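You operate a simulated robot arm through the tools that you are given. There is no shell and no other tool. Be economical: measure what you need, move in short steps, check, and stop when the job is done.

Carry out the task below with a simulated robot arm. There is one attempt and no reset: what you move stays moved.

JOB
Light the film, lay the orange HOLD tag on the box of its line, and save that line.
Fine: the film stays on the lamp; switch the lamp off at the end.

The check looks at the end state, three seconds after you hand in, the way a careful person would. Anything else that was tipped, shoved, dropped, spilled or broken makes it a failure.

ROBOT AND FRAMES
A 6-joint arm with a two-finger parallel gripper, fixed in place. Base frame: the origin is at the foot of the arm, x ahead of it, y to its left, z up; the work surface is at about z = 0. Lengths are in mm, angles in degrees, forces in N, time in s.
With the tool pointing down near the work surface it reaches from about 140 to 580 mm from the base axis. Its first joint turns from -66.0 to 66.0 degrees. Payload 2.1 kg.
Tool frame: the origin (TCP) lies between the finger pads and is the grasp point; the fingertips stand 30 mm ahead of it; z points along the fingers, y is the line along which they close. Largest opening 94 mm; finger width 28, thickness 10; the body of the gripper, 50 by 96 mm, starts 55 mm behind the TCP.
Orientation is that of the tool frame in the base frame, as a unit quaternion [w, x, y, z]. With the fingers straight down and closing along the base's y, the tool's x points along the base's -x, its y along +y and its z along -z.

CONTROLS
- The arm moves only by the tool apply_moves. Its arguments are lists of equal length, an entry for each row: "travel": the shift along the base's x, y, z in mm, a list of three; "turn": the turn, a rotation vector about the base's x, y, z in degrees, a list of three; "fingers": the finger opening in mm, from 0 to 94. In form: {"travel": [[dx, dy, dz], ...], "turn": [[ax, ay, az], ...], "fingers": [fingers, ...]}. A call has 1 to 8 rows; each row shifts and turns the commanded pose from where the row before left it. Each row takes 0.2 s and may step no farther than 50 mm and 8.6 degrees from the row before; otherwise, or with a gripper value out of range, the whole call is refused. Where a pose cannot be reached the arm comes as near as it can. A force on the tool above 40 N (or 10 N above the force at the start of the call, whichever is more), or a blocked arm, ends the call early, and 0.2 s more pass. The fingers move at their own pace (about 72 mm/s each) and stop on an object; they squeeze with about 43 N. The grip force told is the motor's: it shows also when the fingers shut on nothing. Time passes only in rows, and 0.2 s behind the last, so rows that do not move let the fingers close. It gives the time, the measured TCP pose, the force on the tool (base axes), the opening and the grip force at its end, in the units of the frame above (readings bear some noise), with the torque about the TCP (base axes, N m) and any sound that the robot's microphone picked up, and new pictures: "show" is both (left out), scene, wrist or none.
- Cameras (640 x 400 px; columns grow to the right, rows downward): "scene" is fixed at [41.2, -360.3, 491.8]; the picture's right is [0.90, -0.44, 0.00], its down [-0.23, -0.46, -0.86] and it looks along [0.38, 0.77, -0.51] (base axes); focal length 289 px, centre (320, 200). "wrist" rides on the gripper at [76, 14, -102] in the tool frame; the picture's right is [-0.18, 0.98, 0.00], its down [-0.75, -0.14, -0.64] and it looks along [-0.63, -0.12, 0.77] (tool axes); focal length 243 px, centre (320, 200). There is no depth. A picture from a camera that has moved, and an enlarged one, comes with that camera's place and axes in the base frame and with its lens.
- enlarge(camera, box): a new picture of the part [left, top, right, bottom] of that camera's present view, enlarged. No time passes.
- hand_in(): hands the job in; it is judged then, once.

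Go step by step. Nothing tells you positions but the pictures and the camera data: compare them with the known pose of the tool, close in by small moves and look again before you grip or let go. The budget is 120 turns and 200 pictures, counting those below and the enlarged ones. Unless the task says otherwise, let go and move clear before handing in, and close with one line.

The tools are called after "Emit:" as name(argument=value, ...) on one line, values as JSON. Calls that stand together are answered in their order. apply_moves: Moves the arm, as the interface text tells. Its arguments: {"type":"object","properties":{"travel":{"type":"array","items":{"type":"array","items":{"type":"number"}}},"turn":{"type":"array","items":{"type":"array","items":{"type":"number"}}},"fingers":{"type":"array","items":{"type":"number"}},"show":{"type":"string","enum":["both","scene","wrist","none"]}},"required":["travel","turn","fingers"]} The other tools are called the same way: enlarge (camera, box) takes an enlarged picture of a part of a camera's view; hand_in () hands the job in.

At the start:

```text
time: 0.0
eef_pos: [304.3, 41.9, 345.1]
tcp_rot: [0.0, -0.001, 1.0, 0.0]
ft_force: [-1.4, 0.9, -0.3]
wrist_torque: [0.0, 0.02, 0.04]
finger_gap: 93.9
grip_force: 0.0
```

scene: 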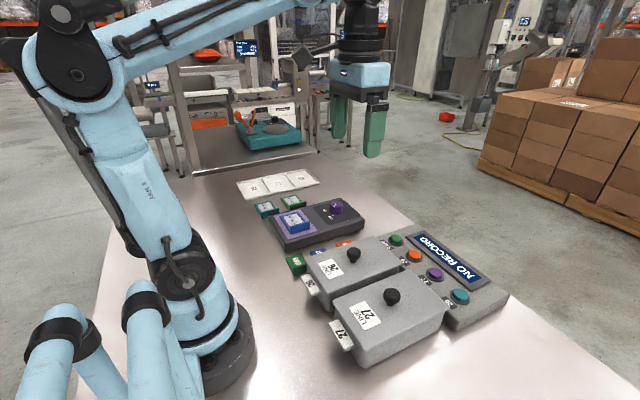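
wrist: 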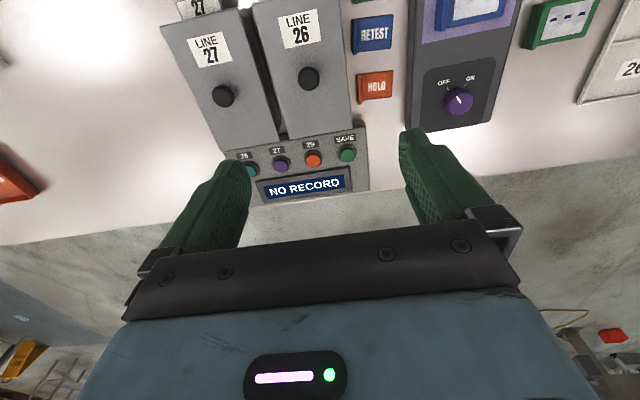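

I see a lamp unit with a knob and a film, two line boxes, a record panel with buttons, and some tags. I'll look closer first.

Emit:
enlarge(camera="scene", box=[230, 160, 390, 260])

Emit:
enlarge(camera="scene", box=[270, 220, 510, 370])

Emit:
enlarge(camera="wrist", box=[160, 0, 400, 200])

Emit:
enlarge(camera="wrist", box=[340, 0, 640, 150])

```text
4.00 times, centred on (310, 210) of scene
camera zoom: at [41.2, -360.3, 491.8], right [0.9, -0.44, 0.0], down [-0.23, -0.46, -0.86], along [0.38, 0.77, -0.51], focal length 1156 px, centre (360, 160)
```

zoom: 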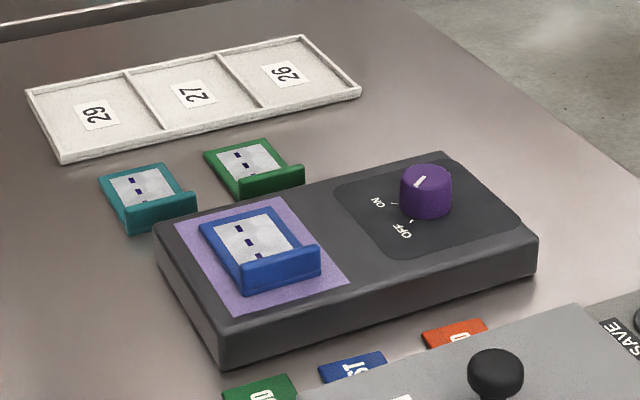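

```text
2.67 times, centred on (390, 295) of scene
camera zoom: at [41.2, -360.3, 491.8], right [0.9, -0.44, 0.0], down [-0.23, -0.46, -0.86], along [0.38, 0.77, -0.51], focal length 770 px, centre (133, -53)
```

zoom: 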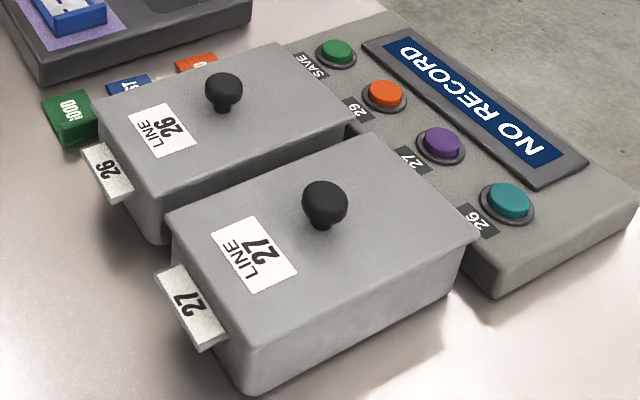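

```text
2.00 times, centred on (280, 100) of wrist
camera zoom: at [227.5, 55.3, 446.5], right [0.18, 0.98, 0.0], down [0.75, -0.14, 0.64], along [0.63, -0.12, -0.77], focal length 485 px, centre (400, 400)
```

zoom: 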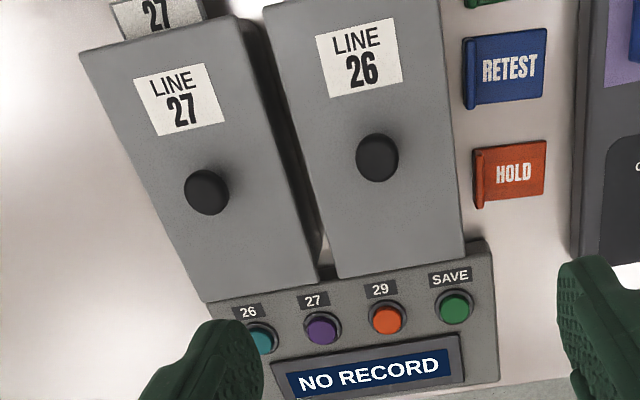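

```text
2.13 times, centred on (490, 75) of wrist
camera zoom: at [227.5, 55.3, 446.5], right [0.18, 0.98, 0.0], down [0.75, -0.14, 0.64], along [0.63, -0.12, -0.77], focal length 518 px, centre (-43, 467)
```

zoom: 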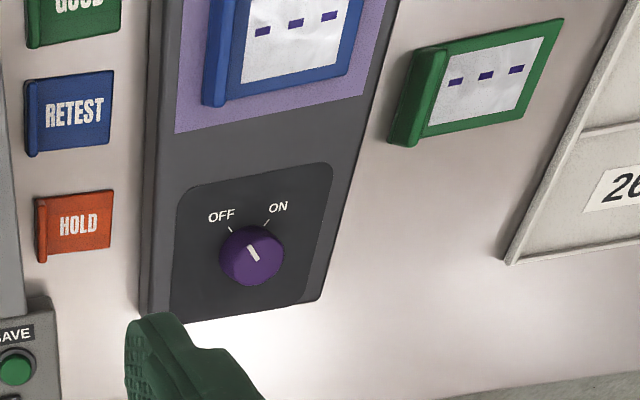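

The lamp knob is around (391, 242), currently pointing OFF. I'll hover above it to look more closely.

Emit:
apply_moves(travel=[[14, 33, -30], [14, 33, -30], [14, 33, -30], [14, 33, -30], [14, 33, -30], [14, 33, -25]], turn=[[0, 0, 0], [0, 0, 0], [0, 0, 0], [0, 0, 0], [0, 0, 0], [0, 0, 0]], fingers=[94, 94, 94, 94, 94, 94])

```text
time: 1.4
eef_pos: [385.3, 241.3, 169.4]
tcp_rot: [0.0, 0.0, 1.0, 0.0]
ft_force: [-0.7, -0.6, -0.2]
wrist_torque: [0.01, -0.01, -0.02]
finger_gap: 94.2
grip_force: 0.1
camera wrist: at [310.1, 254.8, 271.1], right [0.18, 0.98, 0.0], down [0.75, -0.14, 0.64], along [0.63, -0.12, -0.77], focal length 243 px, centre (320, 200)
```

scene: 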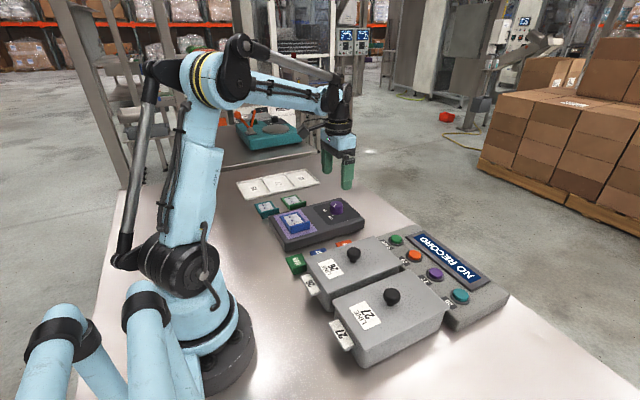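
wrist: 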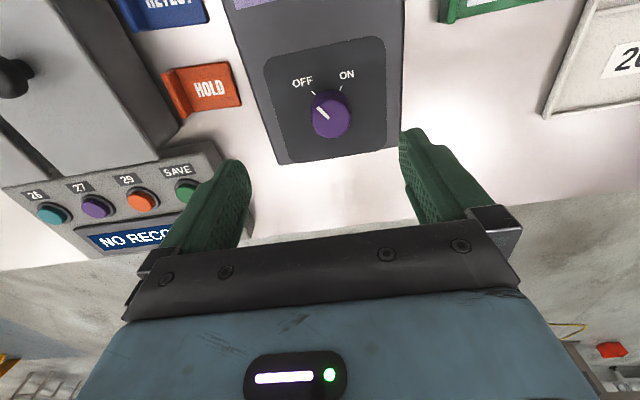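

Emit:
enlarge(camera="wrist", box=[250, 30, 410, 170])

Emit:
enlarge(camera="wrist", box=[0, 0, 260, 260])

Emit:
enlarge(camera="scene", box=[260, 190, 370, 260])

```text
2.86 times, centred on (330, 100) of wrist
camera zoom: at [310.1, 254.8, 271.1], right [0.18, 0.98, 0.0], down [0.75, -0.14, 0.64], along [0.63, -0.12, -0.77], focal length 693 px, centre (291, 486)
```

zoom: 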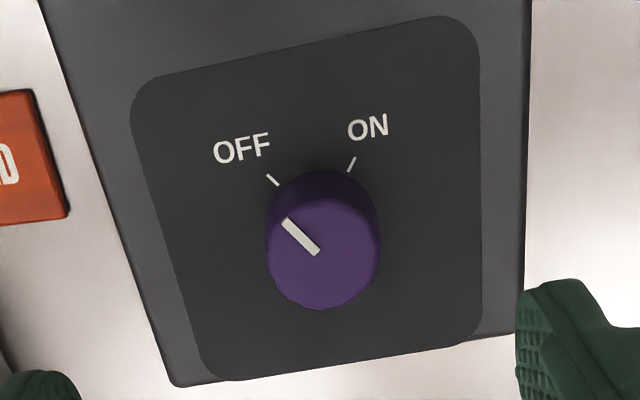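

```text
1.54 times, centred on (130, 130) of wrist
camera zoom: at [310.1, 254.8, 271.1], right [0.18, 0.98, 0.0], down [0.75, -0.14, 0.64], along [0.63, -0.12, -0.77], focal length 373 px, centre (612, 308)
```

zoom: 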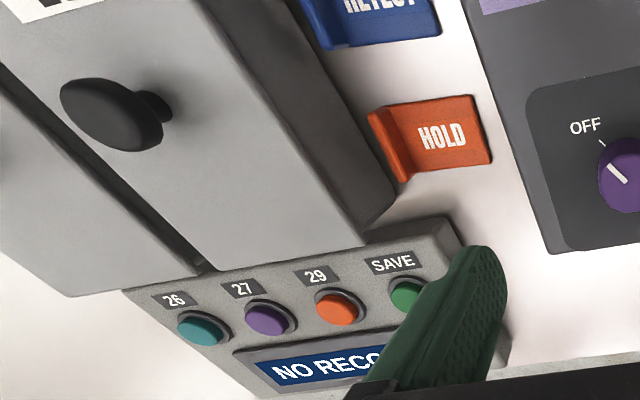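

```text
5.71 times, centred on (315, 225) of scene
camera zoom: at [41.1, -360.4, 491.8], right [0.9, -0.44, 0.0], down [-0.23, -0.46, -0.86], along [0.38, 0.77, -0.51], focal length 1651 px, centre (349, 57)
```

zoom: 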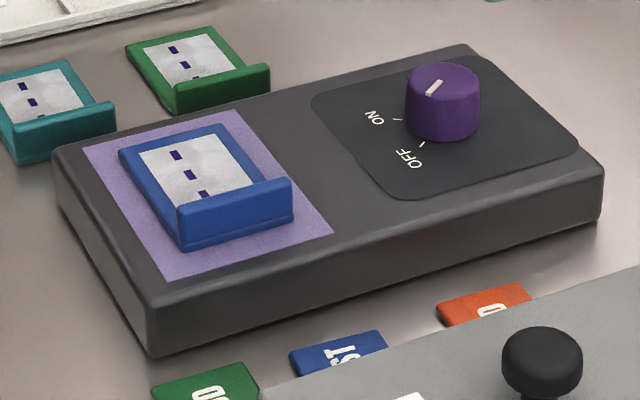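

Knob centre is about (394, 249), top z≈60, plate z≈36, needing about a −74° turn. I pre-rotate +36° while aligning above it.

Emit:
apply_moves(travel=[[3, 3, -10], [3, 3, -10], [2.5, 1.7, -10], [0, 0, -10], [0, 0, -10]], turn=[[0, 0, 7.2], [0, 0, 7.2], [0, 0, 7.2], [0, 0, 7.2], [0, 0, 7.2]], fingers=[66, 66, 66, 66, 66])

```text
time: 2.6
eef_pos: [397.0, 248.7, 119.8]
tcp_rot: [0.0, -0.311, 0.951, 0.001]
ft_force: [-0.2, -0.3, 0.0]
wrist_torque: [0.0, 0.0, 0.0]
finger_gap: 66.2
grip_force: 0.1
camera wrist: at [326.5, 214.4, 221.6], right [-0.43, 0.9, 0.0], down [0.69, 0.33, 0.64], along [0.58, 0.28, -0.77], focal length 243 px, centre (320, 200)
```

scene: 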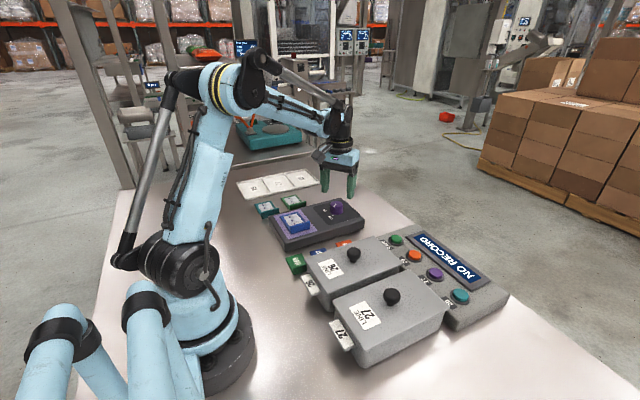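
wrist: 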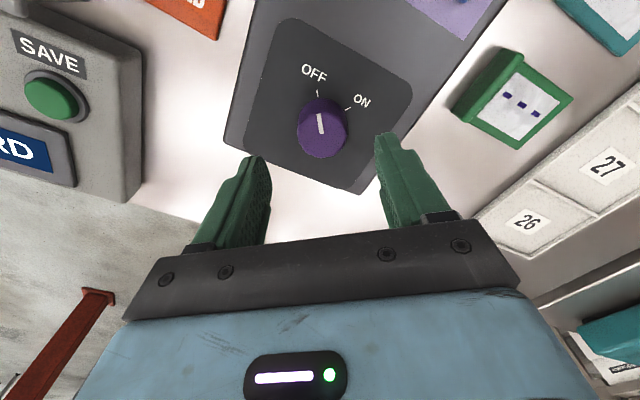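

Alignment confirms the knob at (394, 248). Descending to straddle it.

Emit:
apply_moves(travel=[[-2.6, 0, -20], [0, 0, -15], [0, 0, -13], [0, 0, 0]], turn=[[0, 0, 0], [0, 0, 0], [0, 0, 0], [0, 0, 0]], fingers=[66, 66, 66, 66])

```text
time: 3.6
eef_pos: [392.6, 248.8, 70.9]
tcp_rot: [0.0, -0.309, 0.951, -0.001]
ft_force: [-0.1, 0.1, -0.4]
wrist_torque: [0.02, -0.01, -0.04]
finger_gap: 66.0
grip_force: 0.1
camera wrist: at [323.0, 214.3, 173.5], right [-0.43, 0.9, 0.0], down [0.69, 0.33, 0.64], along [0.58, 0.28, -0.77], focal length 243 px, centre (320, 200)
```

scene: 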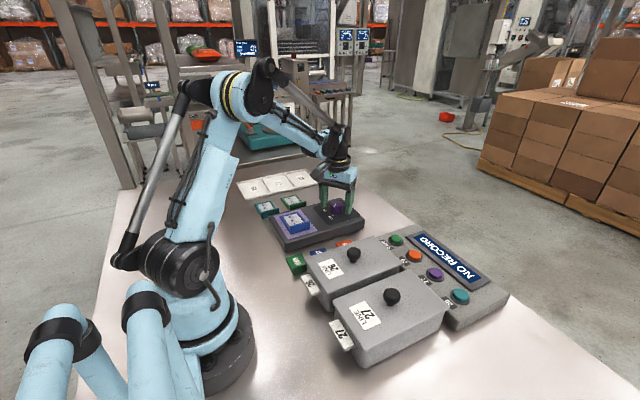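
wrist: 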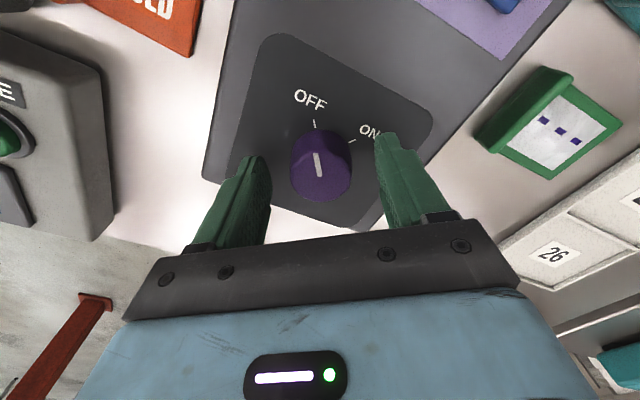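

Centred. Closing on the knob.

Emit:
apply_moves(travel=[[0, 0, 0], [0, 0, 0], [0, 0, 0]], turn=[[0, 0, 0], [0, 0, 0], [0, 0, 0]], fingers=[34, 30, 30], show="wrist")

```text
time: 4.4
eef_pos: [392.0, 247.7, 72.0]
tcp_rot: [-0.001, -0.309, 0.951, 0.0]
ft_force: [-1.0, 1.4, -3.4]
wrist_torque: [0.03, 0.01, -0.02]
finger_gap: 36.9
grip_force: 45.2
camera wrist: at [323.0, 214.4, 173.6], right [-0.43, 0.9, 0.0], down [0.69, 0.33, 0.64], along [0.58, 0.28, -0.77], focal length 243 px, centre (320, 200)
```

wrist: 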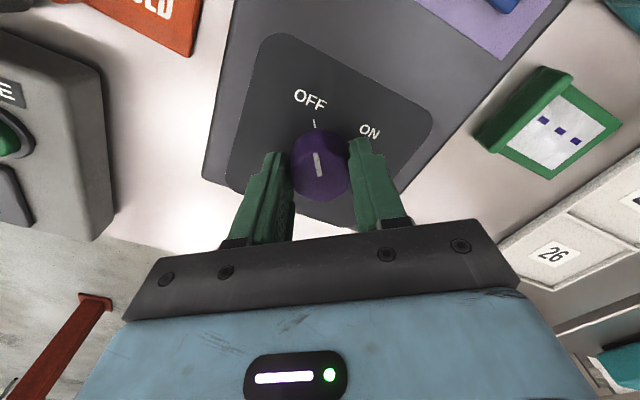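

Gripped at 37 mm. Turning toward ON (clockwise from above).

Emit:
apply_moves(travel=[[0, 0, 0], [0, 0, 0], [0, 0, 0], [0, 0, 0], [0, 0, 0], [0, 0, 0], [0, 0, 0], [0, 0, 0]], turn=[[0, 0, -8.5], [0, 0, -8.5], [0, 0, -8.5], [0, 0, -8.5], [0, 0, -8.5], [0, 0, -8.5], [0, 0, -8.5], [0, 0, -8.5]], fingers=[30, 30, 30, 30, 30, 30, 30, 30])

```text
time: 6.2
eef_pos: [393.3, 251.8, 71.7]
tcp_rot: [-0.002, 0.276, 0.961, 0.004]
ft_force: [-1.5, 30.1, -6.3]
wrist_torque: [0.63, -0.35, 0.07]
finger_gap: 36.7
grip_force: 45.1
camera wrist: at [336.0, 301.8, 174.2], right [0.68, 0.74, 0.01], down [0.56, -0.52, 0.64], along [0.47, -0.43, -0.77], focal length 243 px, centre (320, 200)
```

scene: 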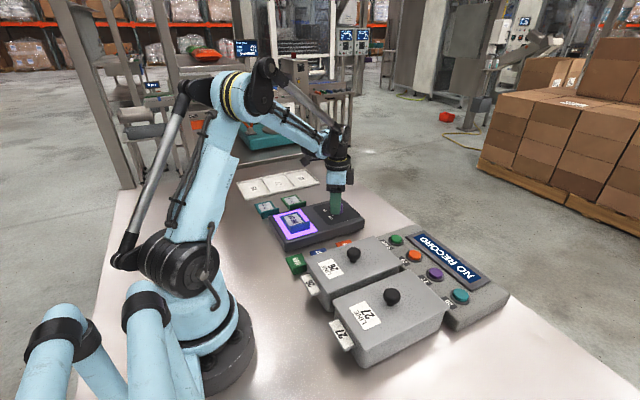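
wrist: 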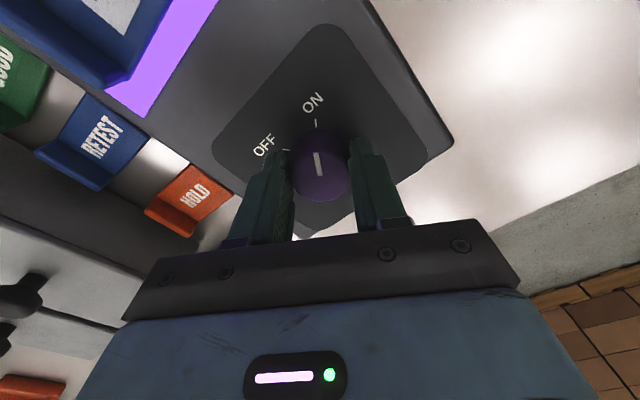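

The lamp is on. I'll relieve the side force, release, and look at the film.

Emit:
apply_moves(travel=[[0, 2, 0], [0, 1, 0], [0, 0, 0], [0, 0, 0], [0, 0, 30], [0, 0, 40]], turn=[[0, 0, 0], [0, 0, 0], [0, 0, 0], [0, 0, 0], [0, 0, 0], [0, 0, 0]], fingers=[30, 36, 66, 66, 66, 66])

Emit:
enlarge(camera="scene", box=[260, 195, 330, 240])

```text
time: 7.6
eef_pos: [393.3, 250.3, 142.8]
tcp_rot: [0.0, 0.276, 0.961, 0.0]
ft_force: [-0.3, -0.7, 0.2]
wrist_torque: [0.03, 0.01, 0.0]
finger_gap: 66.2
grip_force: 0.0
camera wrist: at [336.0, 302.8, 244.8], right [0.68, 0.74, 0.0], down [0.56, -0.52, 0.64], along [0.47, -0.43, -0.77], focal length 243 px, centre (320, 200)
```

scene: 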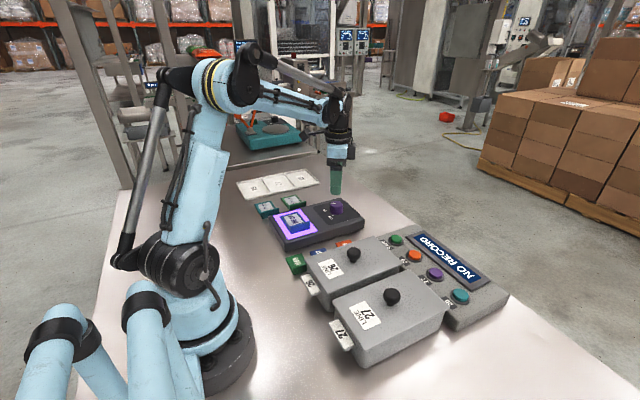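
wrist: 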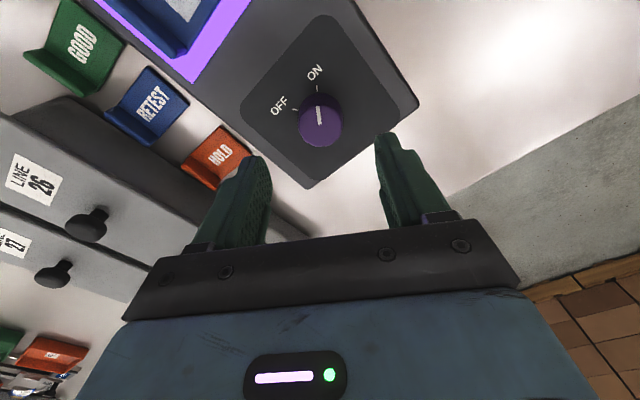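

```text
8.89 times, centred on (295, 218) of scene
camera zoom: at [41.2, -360.3, 491.8], right [0.9, -0.44, 0.0], down [-0.23, -0.46, -0.86], along [0.38, 0.77, -0.51], focal length 2568 px, centre (542, 44)
```

zoom: 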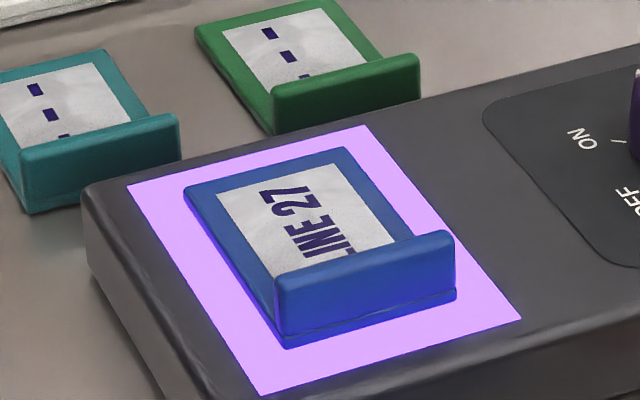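

The film shows LINE 27; I'll confirm with the wrist camera from above while turning back to zero yaw.

Emit:
apply_moves(travel=[[-25, -2, 10], [-25, -2, 10], [-25, -2, 10], [-25, -2, 0]], turn=[[0, 0, 8], [0, 0, 8], [0, 0, 8], [0, 0, 8]], fingers=[66, 66, 66, 66], show="wrist")

```text
time: 8.6
eef_pos: [293.9, 242.0, 172.1]
tcp_rot: [-0.001, -0.002, 1.0, 0.0]
ft_force: [-0.3, 0.2, 0.4]
wrist_torque: [0.0, -0.02, -0.02]
finger_gap: 66.0
grip_force: 0.0
camera wrist: at [218.0, 255.9, 274.5], right [0.18, 0.98, 0.0], down [0.75, -0.14, 0.64], along [0.63, -0.12, -0.77], focal length 243 px, centre (320, 200)
```

wrist: 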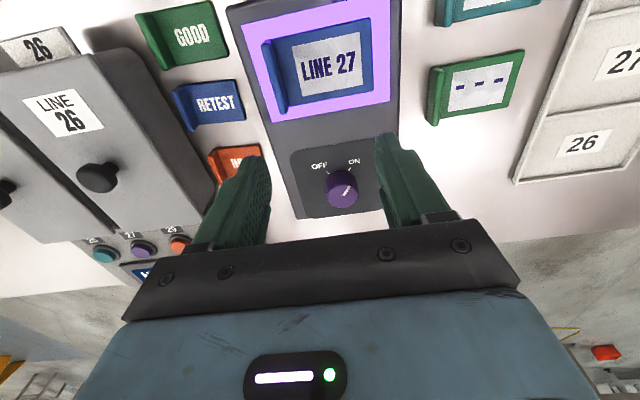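

Confirmed: LINE 27. Now I hover over the HOLD tag, estimated near (357, 122), to see its lip and the clearance to box 26.

Emit:
apply_moves(travel=[[15, -40, 0], [15, -40, 0], [15, -40, 0], [5, -2, -10]], turn=[[0, 0, 0], [0, 0, 0], [0, 0, 0], [0, 0, 0]], fingers=[66, 66, 66, 66], show="both")

Emit:
enlarge(camera="wrist", box=[200, 20, 460, 180])

```text
time: 9.6
eef_pos: [344.7, 119.6, 162.5]
tcp_rot: [0.0, -0.001, 1.0, 0.0]
ft_force: [0.4, 0.5, -0.3]
wrist_torque: [-0.01, -0.02, 0.01]
finger_gap: 66.0
grip_force: 0.1
camera wrist: at [268.8, 133.8, 264.8], right [0.18, 0.98, 0.0], down [0.75, -0.14, 0.64], along [0.63, -0.12, -0.77], focal length 243 px, centre (320, 200)
```

scene: 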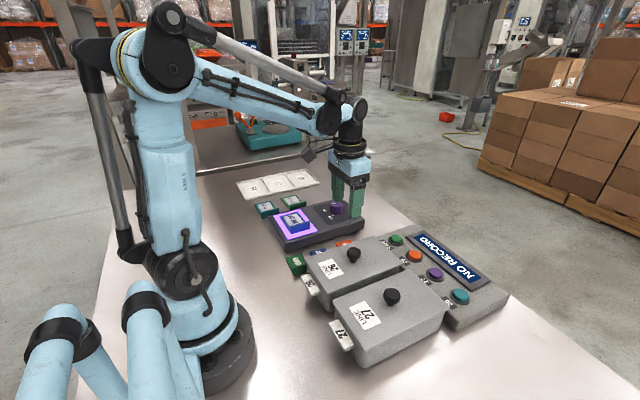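
wrist: 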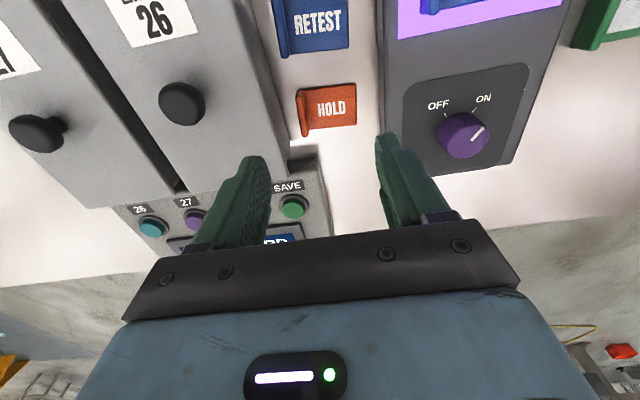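

```text
2.46 times, centred on (330, 100) of wrist
camera zoom: at [268.8, 133.8, 264.8], right [0.18, 0.98, 0.0], down [0.75, -0.14, 0.64], along [0.63, -0.12, -0.77], focal length 597 px, centre (295, 446)
```

zoom: 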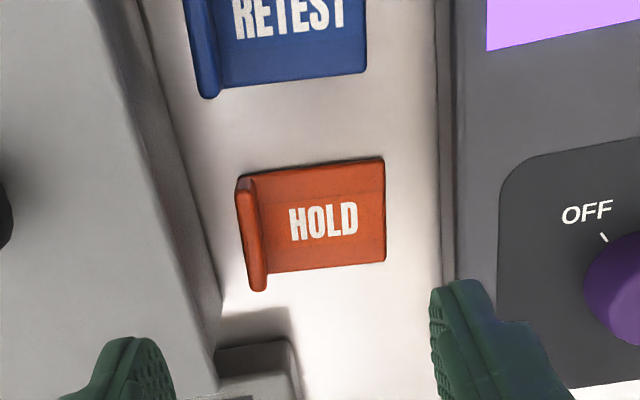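

The tag lies at x≈336–384, y≈95–157, turned about −5°, with its raised lip near box 26. Gripping along x across the lip ends gives the best clearance, so I yaw +84°.

Emit:
apply_moves(travel=[[2, -1.5, -2], [2, -1.5, -2], [2, -1.5, -2], [2, -1.5, -2], [2, -1.5, -2], [2, -1.5, -2], [2, -1, -2], [0, 0, 0]], turn=[[0, 0, 8.4], [0, 0, 8.4], [0, 0, 8.4], [0, 0, 8.4], [0, 0, 8.4], [0, 0, 8.4], [0, 0, 8.4], [0, 0, 8.4]], fingers=[66, 66, 66, 66, 66, 66, 66, 66], show="none")

Emit:
apply_moves(travel=[[0, 0, -10], [0, 0, -10], [0, 0, 0]], turn=[[0, 0, 8.4], [0, 0, 8.4], [0, 0, 0]], fingers=[66, 66, 66])

Emit:
enlarge(camera="wrist", box=[220, 60, 420, 220])

```text
time: 11.4
eef_pos: [356.8, 110.0, 147.0]
tcp_rot: [0.0, -0.554, 0.833, 0.0]
ft_force: [0.5, -0.2, -0.1]
wrist_torque: [-0.03, 0.02, -0.02]
finger_gap: 66.1
grip_force: 0.0
```

```text
time: 12.2
eef_pos: [357.7, 109.3, 127.0]
tcp_rot: [0.0, -0.67, 0.742, -0.001]
ft_force: [0.0, 0.4, 1.0]
wrist_torque: [-0.02, 0.02, -0.01]
finger_gap: 65.9
grip_force: 0.1
camera wrist: at [336.1, 35.3, 229.8], right [-0.96, 0.28, 0.0], down [0.22, 0.73, 0.64], along [0.18, 0.62, -0.77], focal length 243 px, centre (320, 200)
```

scene: 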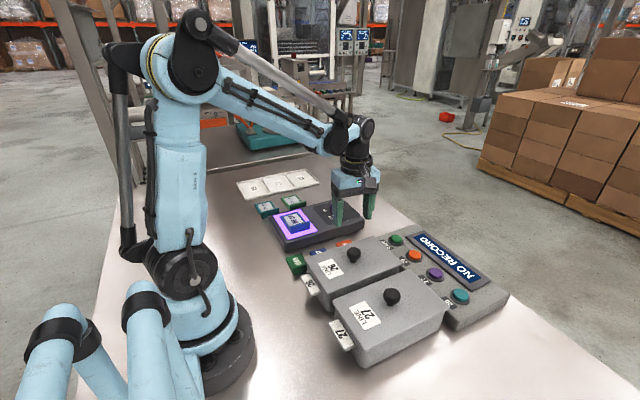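
wrist: 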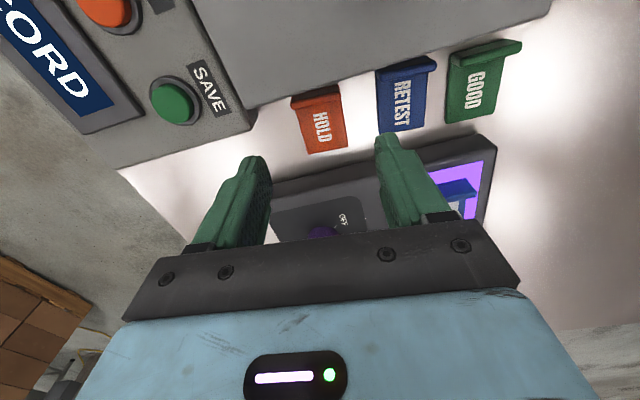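

```text
2.50 times, centred on (320, 140) of wrist
camera zoom: at [336.1, 35.3, 229.8], right [-0.96, 0.28, 0.0], down [0.22, 0.73, 0.64], along [0.18, 0.62, -0.77], focal length 606 px, centre (320, 350)
```

zoom: 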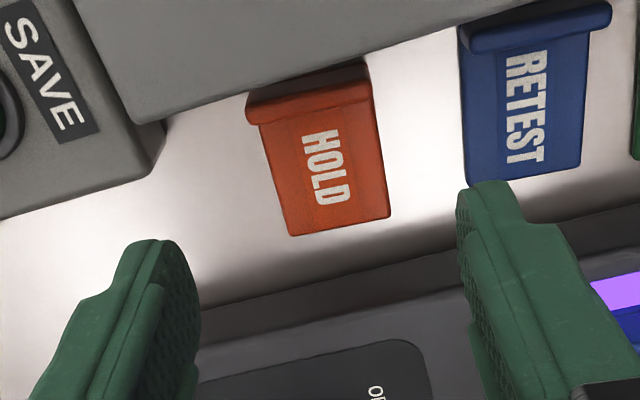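

Refined tag: lip x 337–382 at y≈94–106, plate 42 wide. I narrow to 56 mm and descend partway for a check.

Emit:
apply_moves(travel=[[2, 0.5, -25], [0, 0, -25], [0, 0, -20], [0, 0, 0]], turn=[[0, 0, 1], [0, 0, 0], [0, 0, 0], [0, 0, 0]], fingers=[56, 56, 56, 56])

Emit:
enlarge(camera="wrist", box=[200, 100, 440, 260])

```text
time: 13.2
eef_pos: [360.2, 109.3, 58.7]
tcp_rot: [0.0, -0.676, 0.737, 0.0]
ft_force: [0.0, 0.4, -0.1]
wrist_torque: [-0.01, 0.02, 0.01]
finger_gap: 56.1
grip_force: 0.0
camera wrist: at [339.4, 35.0, 160.0], right [-0.96, 0.27, 0.0], down [0.21, 0.74, 0.64], along [0.17, 0.62, -0.77], focal length 243 px, centre (320, 200)
```

scene: 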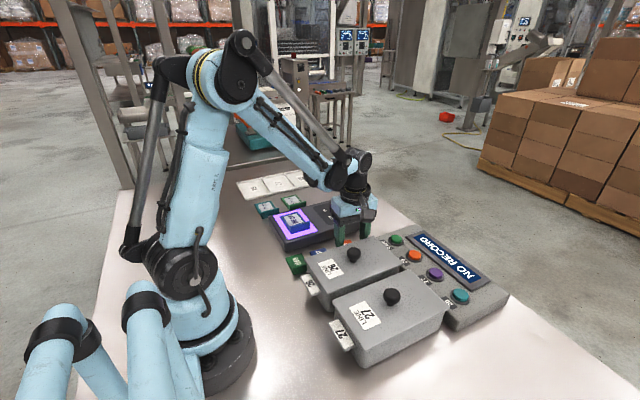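
wrist: 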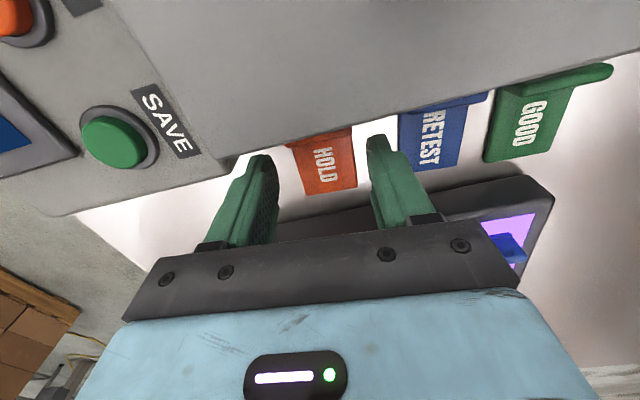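

```text
2.50 times, centred on (320, 180) of wrist
camera zoom: at [339.4, 35.0, 160.0], right [-0.96, 0.27, 0.0], down [0.21, 0.74, 0.64], along [0.17, 0.62, -0.77], focal length 606 px, centre (320, 250)
```

zoom: 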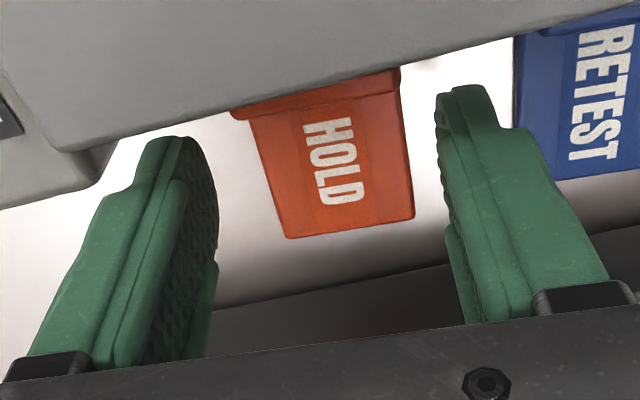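

Clearances look fine. Descending to tag height.

Emit:
apply_moves(travel=[[0, 0, -15], [0, 0, -9], [0, 0, -2.5], [0, 0, 0]], turn=[[0, 0, 0], [0, 0, 0], [0, 0, 0], [0, 0, 0]], fingers=[56, 56, 56, 56])

Emit:
enlarge(camera="wrist", box=[200, 100, 440, 260])

```text
time: 14.2
eef_pos: [361.5, 110.9, 31.0]
tcp_rot: [-0.001, -0.676, 0.737, 0.0]
ft_force: [-0.4, -0.5, -0.4]
wrist_torque: [0.0, -0.01, 0.01]
finger_gap: 55.9
grip_force: 0.0
camera wrist: at [339.8, 35.0, 132.6], right [-0.96, 0.27, 0.0], down [0.21, 0.74, 0.64], along [0.17, 0.62, -0.77], focal length 243 px, centre (320, 200)
```

scene: 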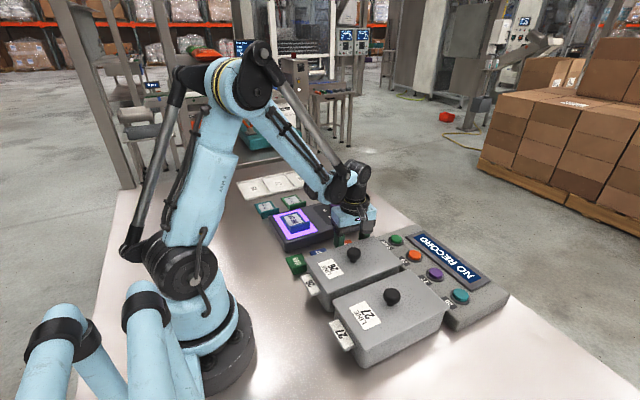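
wrist: 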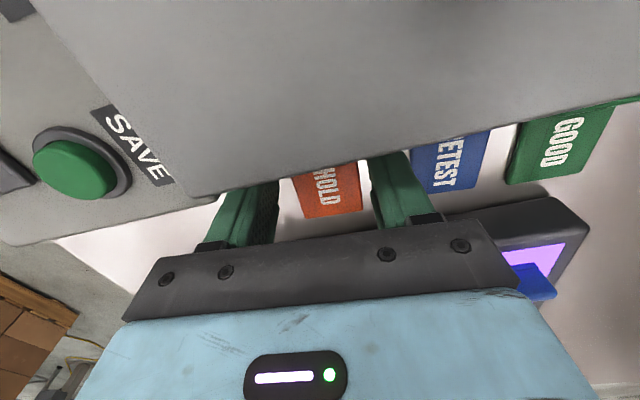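

```text
2.50 times, centred on (320, 180) of wrist
camera zoom: at [339.8, 35.0, 132.6], right [-0.96, 0.27, 0.0], down [0.21, 0.74, 0.64], along [0.17, 0.62, -0.77], focal length 606 px, centre (320, 250)
```

zoom: 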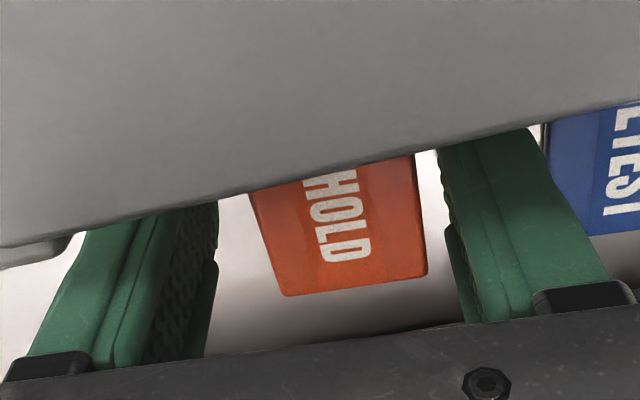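

Fingers straddle the tag. Closing.

Emit:
apply_moves(travel=[[0, 0, 0], [0, 0, 0], [0, 0, 0]], turn=[[0, 0, 0], [0, 0, 0], [0, 0, 0]], fingers=[44, 36, 36], show="wrist")

```text
time: 15.0
eef_pos: [360.3, 110.7, 30.5]
tcp_rot: [-0.001, -0.675, 0.737, 0.001]
ft_force: [0.4, 0.3, 0.2]
wrist_torque: [-0.02, 0.01, 0.01]
finger_gap: 42.9
grip_force: 42.7
camera wrist: at [339.8, 35.0, 132.7], right [-0.96, 0.27, 0.0], down [0.21, 0.74, 0.64], along [0.17, 0.62, -0.77], focal length 243 px, centre (320, 200)
```

wrist: 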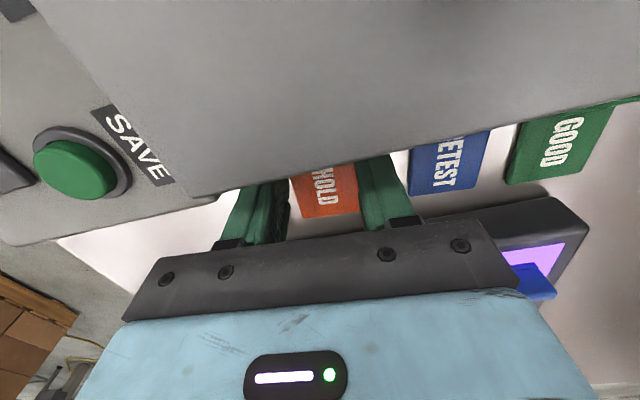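

Held at 43 mm. Lifting straight up and checking.

Emit:
apply_moves(travel=[[0, 0, 10], [0, 0, 20], [0, 0, 30], [0, 0, 40], [0, 0, 30]], turn=[[0, 0, 0], [0, 0, 0], [0, 0, 0], [0, 0, 0], [0, 0, 0]], fingers=[36, 36, 36, 36, 36])

Emit:
enlarge(camera="scene", box=[280, 140, 440, 260])

```text
time: 16.2
eef_pos: [358.3, 111.8, 162.0]
tcp_rot: [0.0, -0.675, 0.738, 0.0]
ft_force: [-0.5, 0.3, -0.3]
wrist_torque: [0.0, -0.02, -0.06]
finger_gap: 42.7
grip_force: 43.5
camera wrist: at [338.0, 36.5, 264.2], right [-0.96, 0.27, 0.0], down [0.21, 0.74, 0.64], along [0.17, 0.62, -0.77], focal length 243 px, centre (320, 200)
```

scene: 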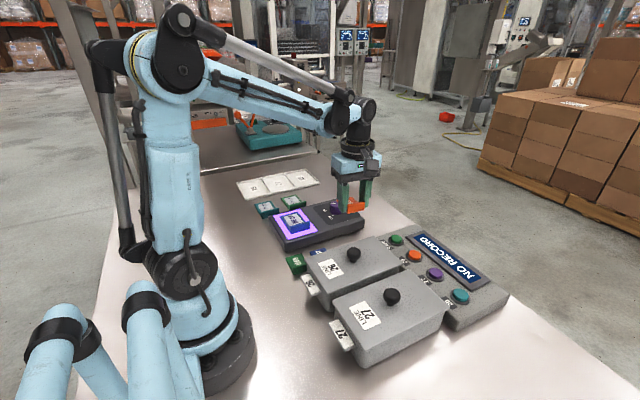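
wrist: 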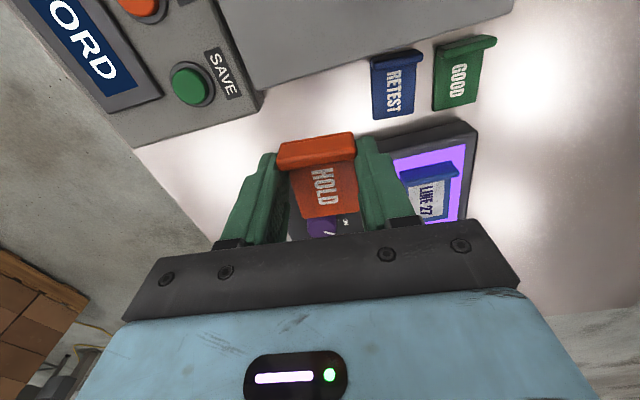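

```text
3.33 times, centred on (360, 200) of scene
camera zoom: at [41.2, -360.3, 491.8], right [0.9, -0.44, 0.0], down [-0.23, -0.46, -0.86], along [0.38, 0.77, -0.51], focal length 963 px, centre (187, 200)
```

zoom: 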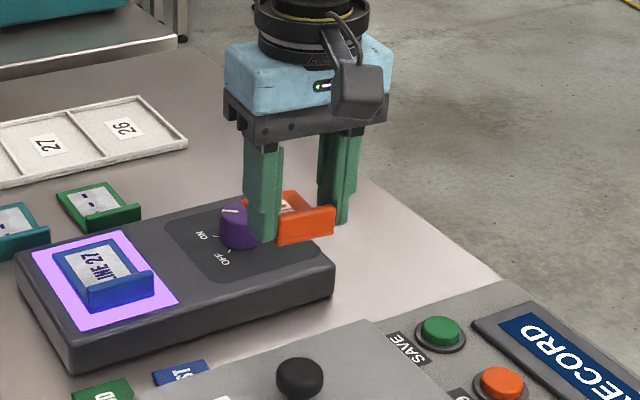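

The tag is held level. Carrying it at height over box 27's lid, far half beyond the knob (TCP target ≈ (363, −117)).

Emit:
apply_moves(travel=[[1, -46, 0], [1, -46, 0], [1, -46, 0], [1, -46, 0], [1, -45, 0], [0, 0, 0]], turn=[[0, 0, 0], [0, 0, 0], [0, 0, 0], [0, 0, 0], [0, 0, 0], [0, 0, 0]], fingers=[36, 36, 36, 36, 36, 36])

Emit:
enlarge(camera="scene", box=[310, 200, 510, 350])

```text
time: 17.6
eef_pos: [364.6, -120.2, 160.0]
tcp_rot: [0.001, -0.676, 0.737, 0.0]
ft_force: [0.3, 0.0, 0.0]
wrist_torque: [0.0, 0.01, 0.02]
finger_gap: 42.7
grip_force: 42.4
camera wrist: at [343.4, -195.1, 262.7], right [-0.96, 0.27, 0.0], down [0.21, 0.74, 0.64], along [0.17, 0.62, -0.77], focal length 243 px, centre (320, 200)
```

scene: 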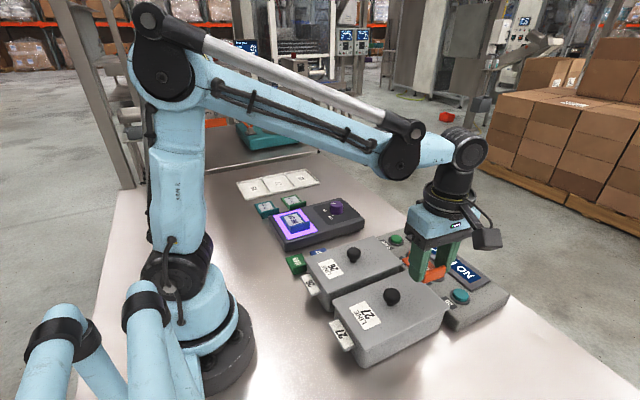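
wrist: 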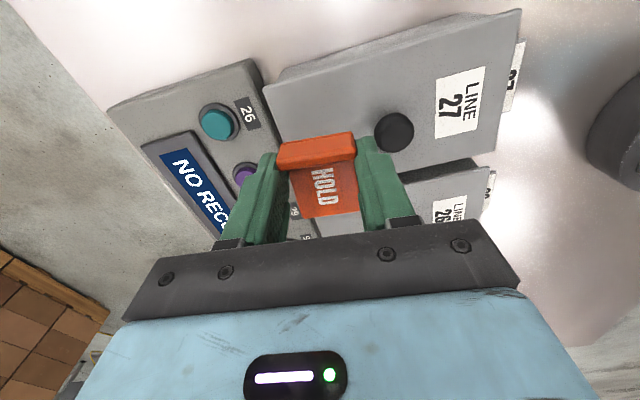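

```text
2.67 times, centred on (410, 275) of scene
camera zoom: at [41.2, -360.4, 491.8], right [0.9, -0.44, 0.0], down [-0.23, -0.46, -0.86], along [0.38, 0.77, -0.51], focal length 770 px, centre (80, 0)
```

zoom: 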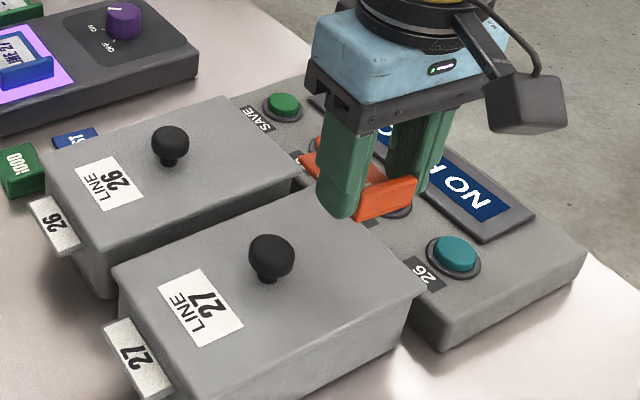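

Over the box as planned; wrist view confirms the lid and knob. Descending near the lid.

Emit:
apply_moves(travel=[[-1, 2, -25], [0, 0, -20], [0, 0, -15], [0, 0, 0]], turn=[[0, 0, 0], [0, 0, 0], [0, 0, 0], [0, 0, 0]], fingers=[36, 36, 36, 36])

Emit:
enlarge(camera="scene", box=[350, 220, 490, 330])

```text
time: 18.6
eef_pos: [363.4, -116.3, 99.9]
tcp_rot: [0.0, -0.676, 0.737, 0.0]
ft_force: [0.2, 0.0, 0.9]
wrist_torque: [0.02, 0.04, -0.02]
finger_gap: 42.8
grip_force: 42.6
camera wrist: at [343.7, -192.2, 201.7], right [-0.96, 0.27, 0.0], down [0.21, 0.74, 0.64], along [0.17, 0.62, -0.77], focal length 243 px, centre (320, 200)
```

scene: 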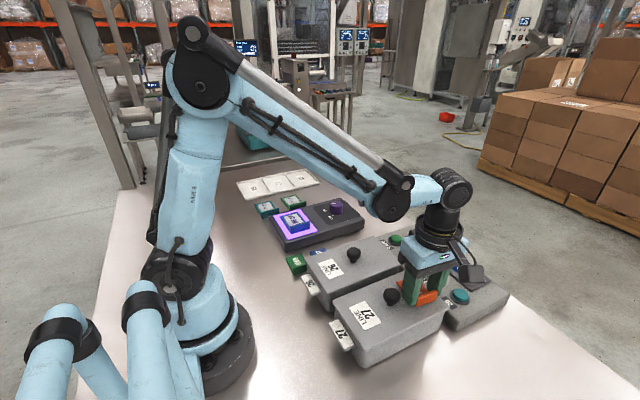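
wrist: 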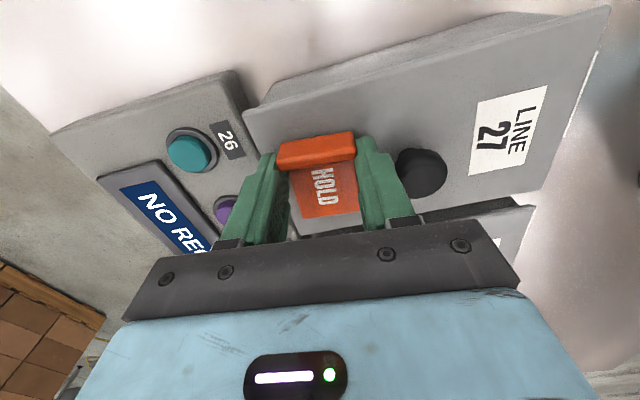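

```text
3.64 times, centred on (420, 275) of scene
camera zoom: at [41.2, -360.3, 491.8], right [0.9, -0.44, 0.0], down [-0.23, -0.46, -0.86], along [0.38, 0.77, -0.51], focal length 1051 px, centre (-44, -73)
```

zoom: 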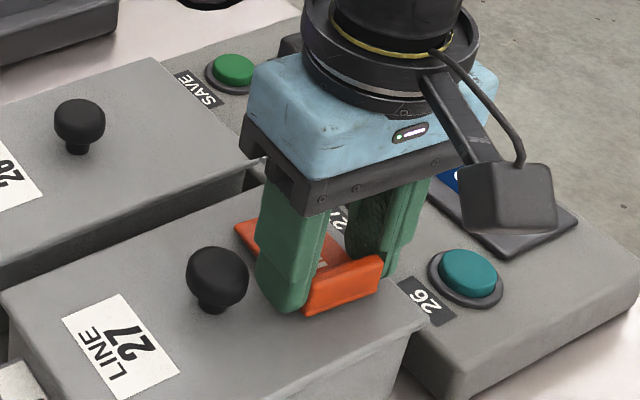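

Slightly shifting +x for knob clearance, then lowering slowly.

Emit:
apply_moves(travel=[[4, 0, 0], [0, 0, -3], [0, 0, -2], [0, 0, 0]], turn=[[0, 0, 0], [0, 0, 0], [0, 0, 0], [0, 0, 0]], fingers=[36, 36, 36, 36], show="scene")

Emit:
enlarge(camera="scene", box=[380, 260, 460, 320])

```text
time: 19.6
eef_pos: [367.4, -117.4, 95.5]
tcp_rot: [0.0, -0.676, 0.737, -0.001]
ft_force: [-2.3, 0.1, 23.0]
wrist_torque: [0.3, 0.04, 0.04]
finger_gap: 42.7
grip_force: 42.9
```

scene: 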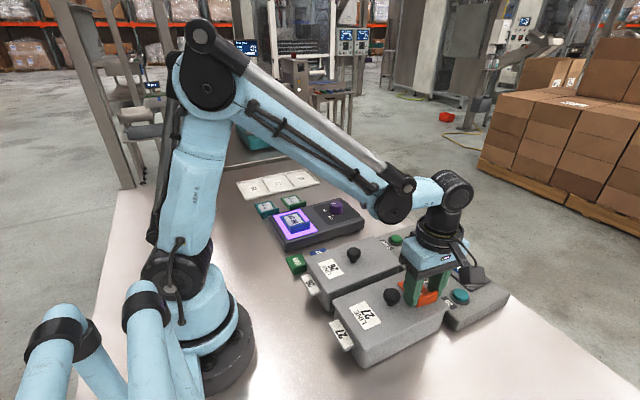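

```text
6.67 times, centred on (420, 290) of scene
camera zoom: at [41.1, -360.3, 491.8], right [0.9, -0.44, 0.0], down [-0.23, -0.46, -0.86], along [0.38, 0.77, -0.51], focal length 1926 px, centre (-347, -400)
```

zoom: 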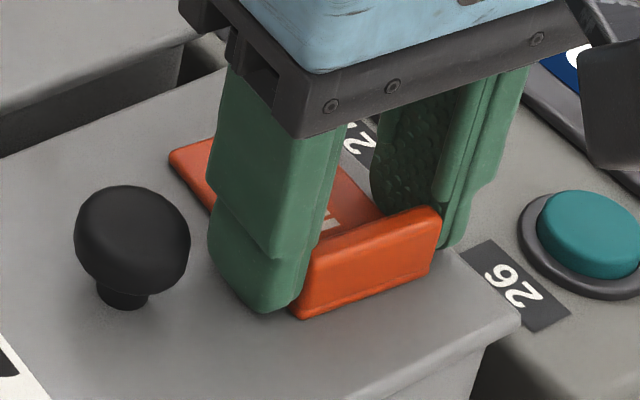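

Contact made (23 N). Easing up slightly to unload, then opening a little.

Emit:
apply_moves(travel=[[0, 0, 1.3], [0, 0, 0], [0, 0, 0], [0, 0, 0], [0, 0, 0]], turn=[[0, 0, 0], [0, 0, 0], [0, 0, 0], [0, 0, 0], [0, 0, 0]], fingers=[36, 36, 47, 51, 51])

Emit:
enlarge(camera="scene", box=[380, 260, 460, 320])

```text
time: 20.8
eef_pos: [366.9, -116.7, 96.2]
tcp_rot: [0.0, -0.676, 0.737, 0.0]
ft_force: [0.4, 0.4, 0.0]
wrist_torque: [-0.02, -0.06, -0.01]
finger_gap: 50.9
grip_force: 0.1
camera wrist: at [346.4, -192.1, 198.6], right [-0.96, 0.27, 0.0], down [0.21, 0.74, 0.64], along [0.17, 0.62, -0.77], focal length 243 px, centre (320, 200)
```

scene: 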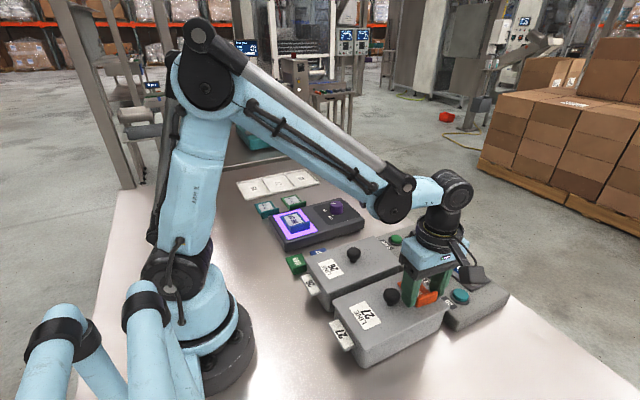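
wrist: 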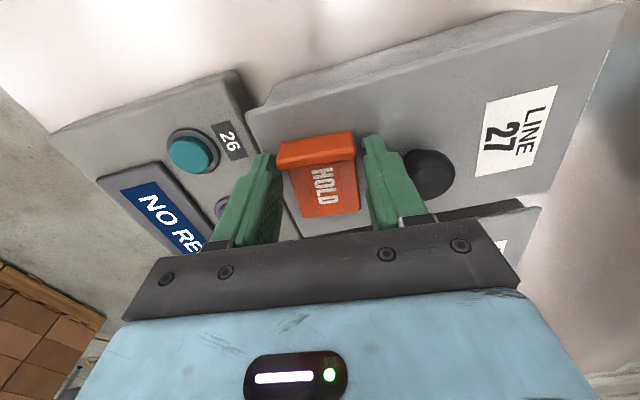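

```text
6.67 times, centred on (420, 290) of scene
camera zoom: at [41.2, -360.3, 491.8], right [0.9, -0.44, 0.0], down [-0.23, -0.46, -0.86], along [0.38, 0.77, -0.51], focal length 1926 px, centre (-347, -400)
```

zoom: 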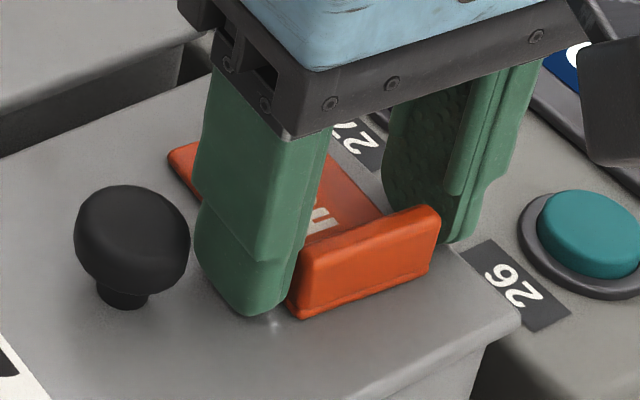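

Tag released flat on the lid. Rising straight up, then closing the fingers and rotating back.

Emit:
apply_moves(travel=[[0, 0, 15], [0, 0, 35], [0, 0, 40], [0, 0, 0], [5, 0, 0], [5, 0, 0], [5, 0, 0], [5, 0, 0]], turn=[[0, 0, 0], [0, 0, 0], [0, 0, 0], [0, 0, -8.5], [0, 0, -8.5], [0, 0, -8.5], [0, 0, -8.5], [0, 0, -8.5]], fingers=[51, 51, 40, 20, 0, 0, 0, 0], show="none")

Emit:
apply_moves(travel=[[10, 10, 0], [10, 10, 0], [10, 10, 0], [10, 10, 0], [10, 10, 0], [0, 0, 0]], turn=[[0, 0, -8.5], [0, 0, -8.5], [0, 0, -8.5], [0, 0, -8.5], [0, 0, -8.5], [0, 0, 0]], fingers=[0, 0, 0, 0, 0, 0])

Emit:
enlarge(camera="scene", box=[310, 210, 510, 350])

```text
time: 22.6
eef_pos: [387.6, -114.6, 186.7]
tcp_rot: [0.0, -0.36, 0.933, -0.001]
ft_force: [0.0, 0.5, -0.5]
wrist_torque: [0.0, -0.01, -0.01]
finger_gap: 0.0
grip_force: 32.8
```

```text
time: 24.0
eef_pos: [438.3, -65.1, 187.3]
tcp_rot: [0.0, 0.001, 1.0, 0.001]
ft_force: [-0.1, 0.7, -1.3]
wrist_torque: [0.0, 0.01, 0.0]
finger_gap: 0.0
grip_force: 33.3
camera wrist: at [363.1, -51.2, 290.3], right [0.19, 0.98, 0.0], down [0.75, -0.14, 0.64], along [0.63, -0.12, -0.77], focal length 243 px, centre (320, 200)
```

scene: 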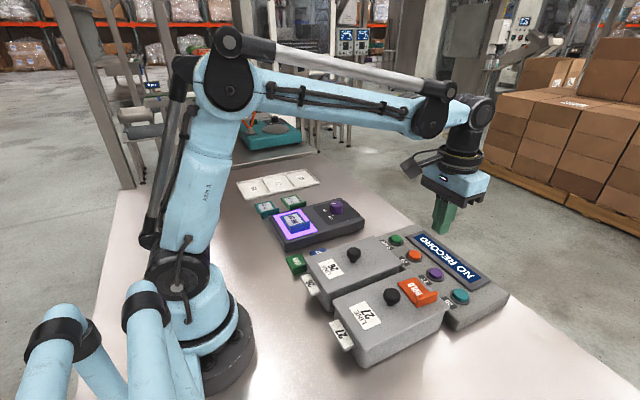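
wrist: 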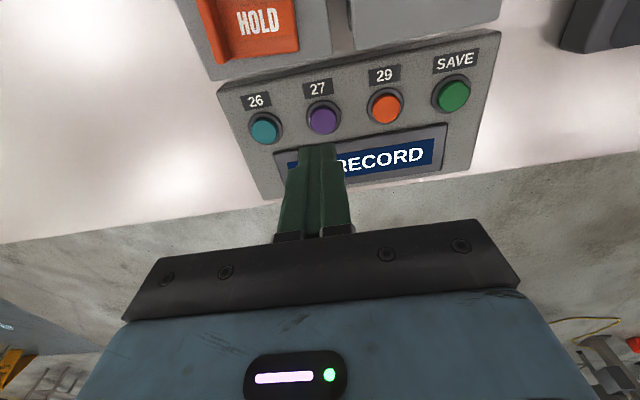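

```text
2.86 times, centred on (410, 280) of scene
camera zoom: at [41.2, -360.3, 491.8], right [0.9, -0.44, 0.0], down [-0.23, -0.46, -0.86], along [0.38, 0.77, -0.51], focal length 826 px, centre (63, -29)
```

zoom: 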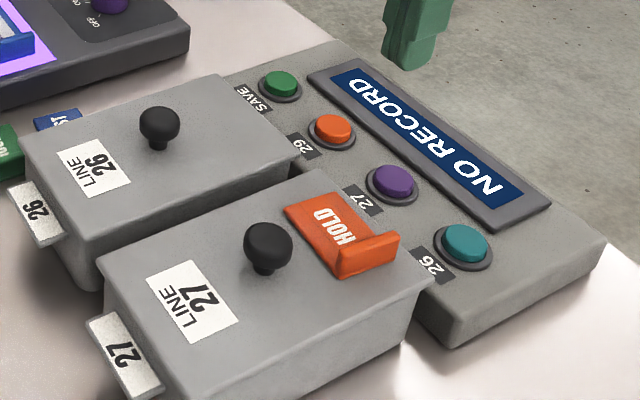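

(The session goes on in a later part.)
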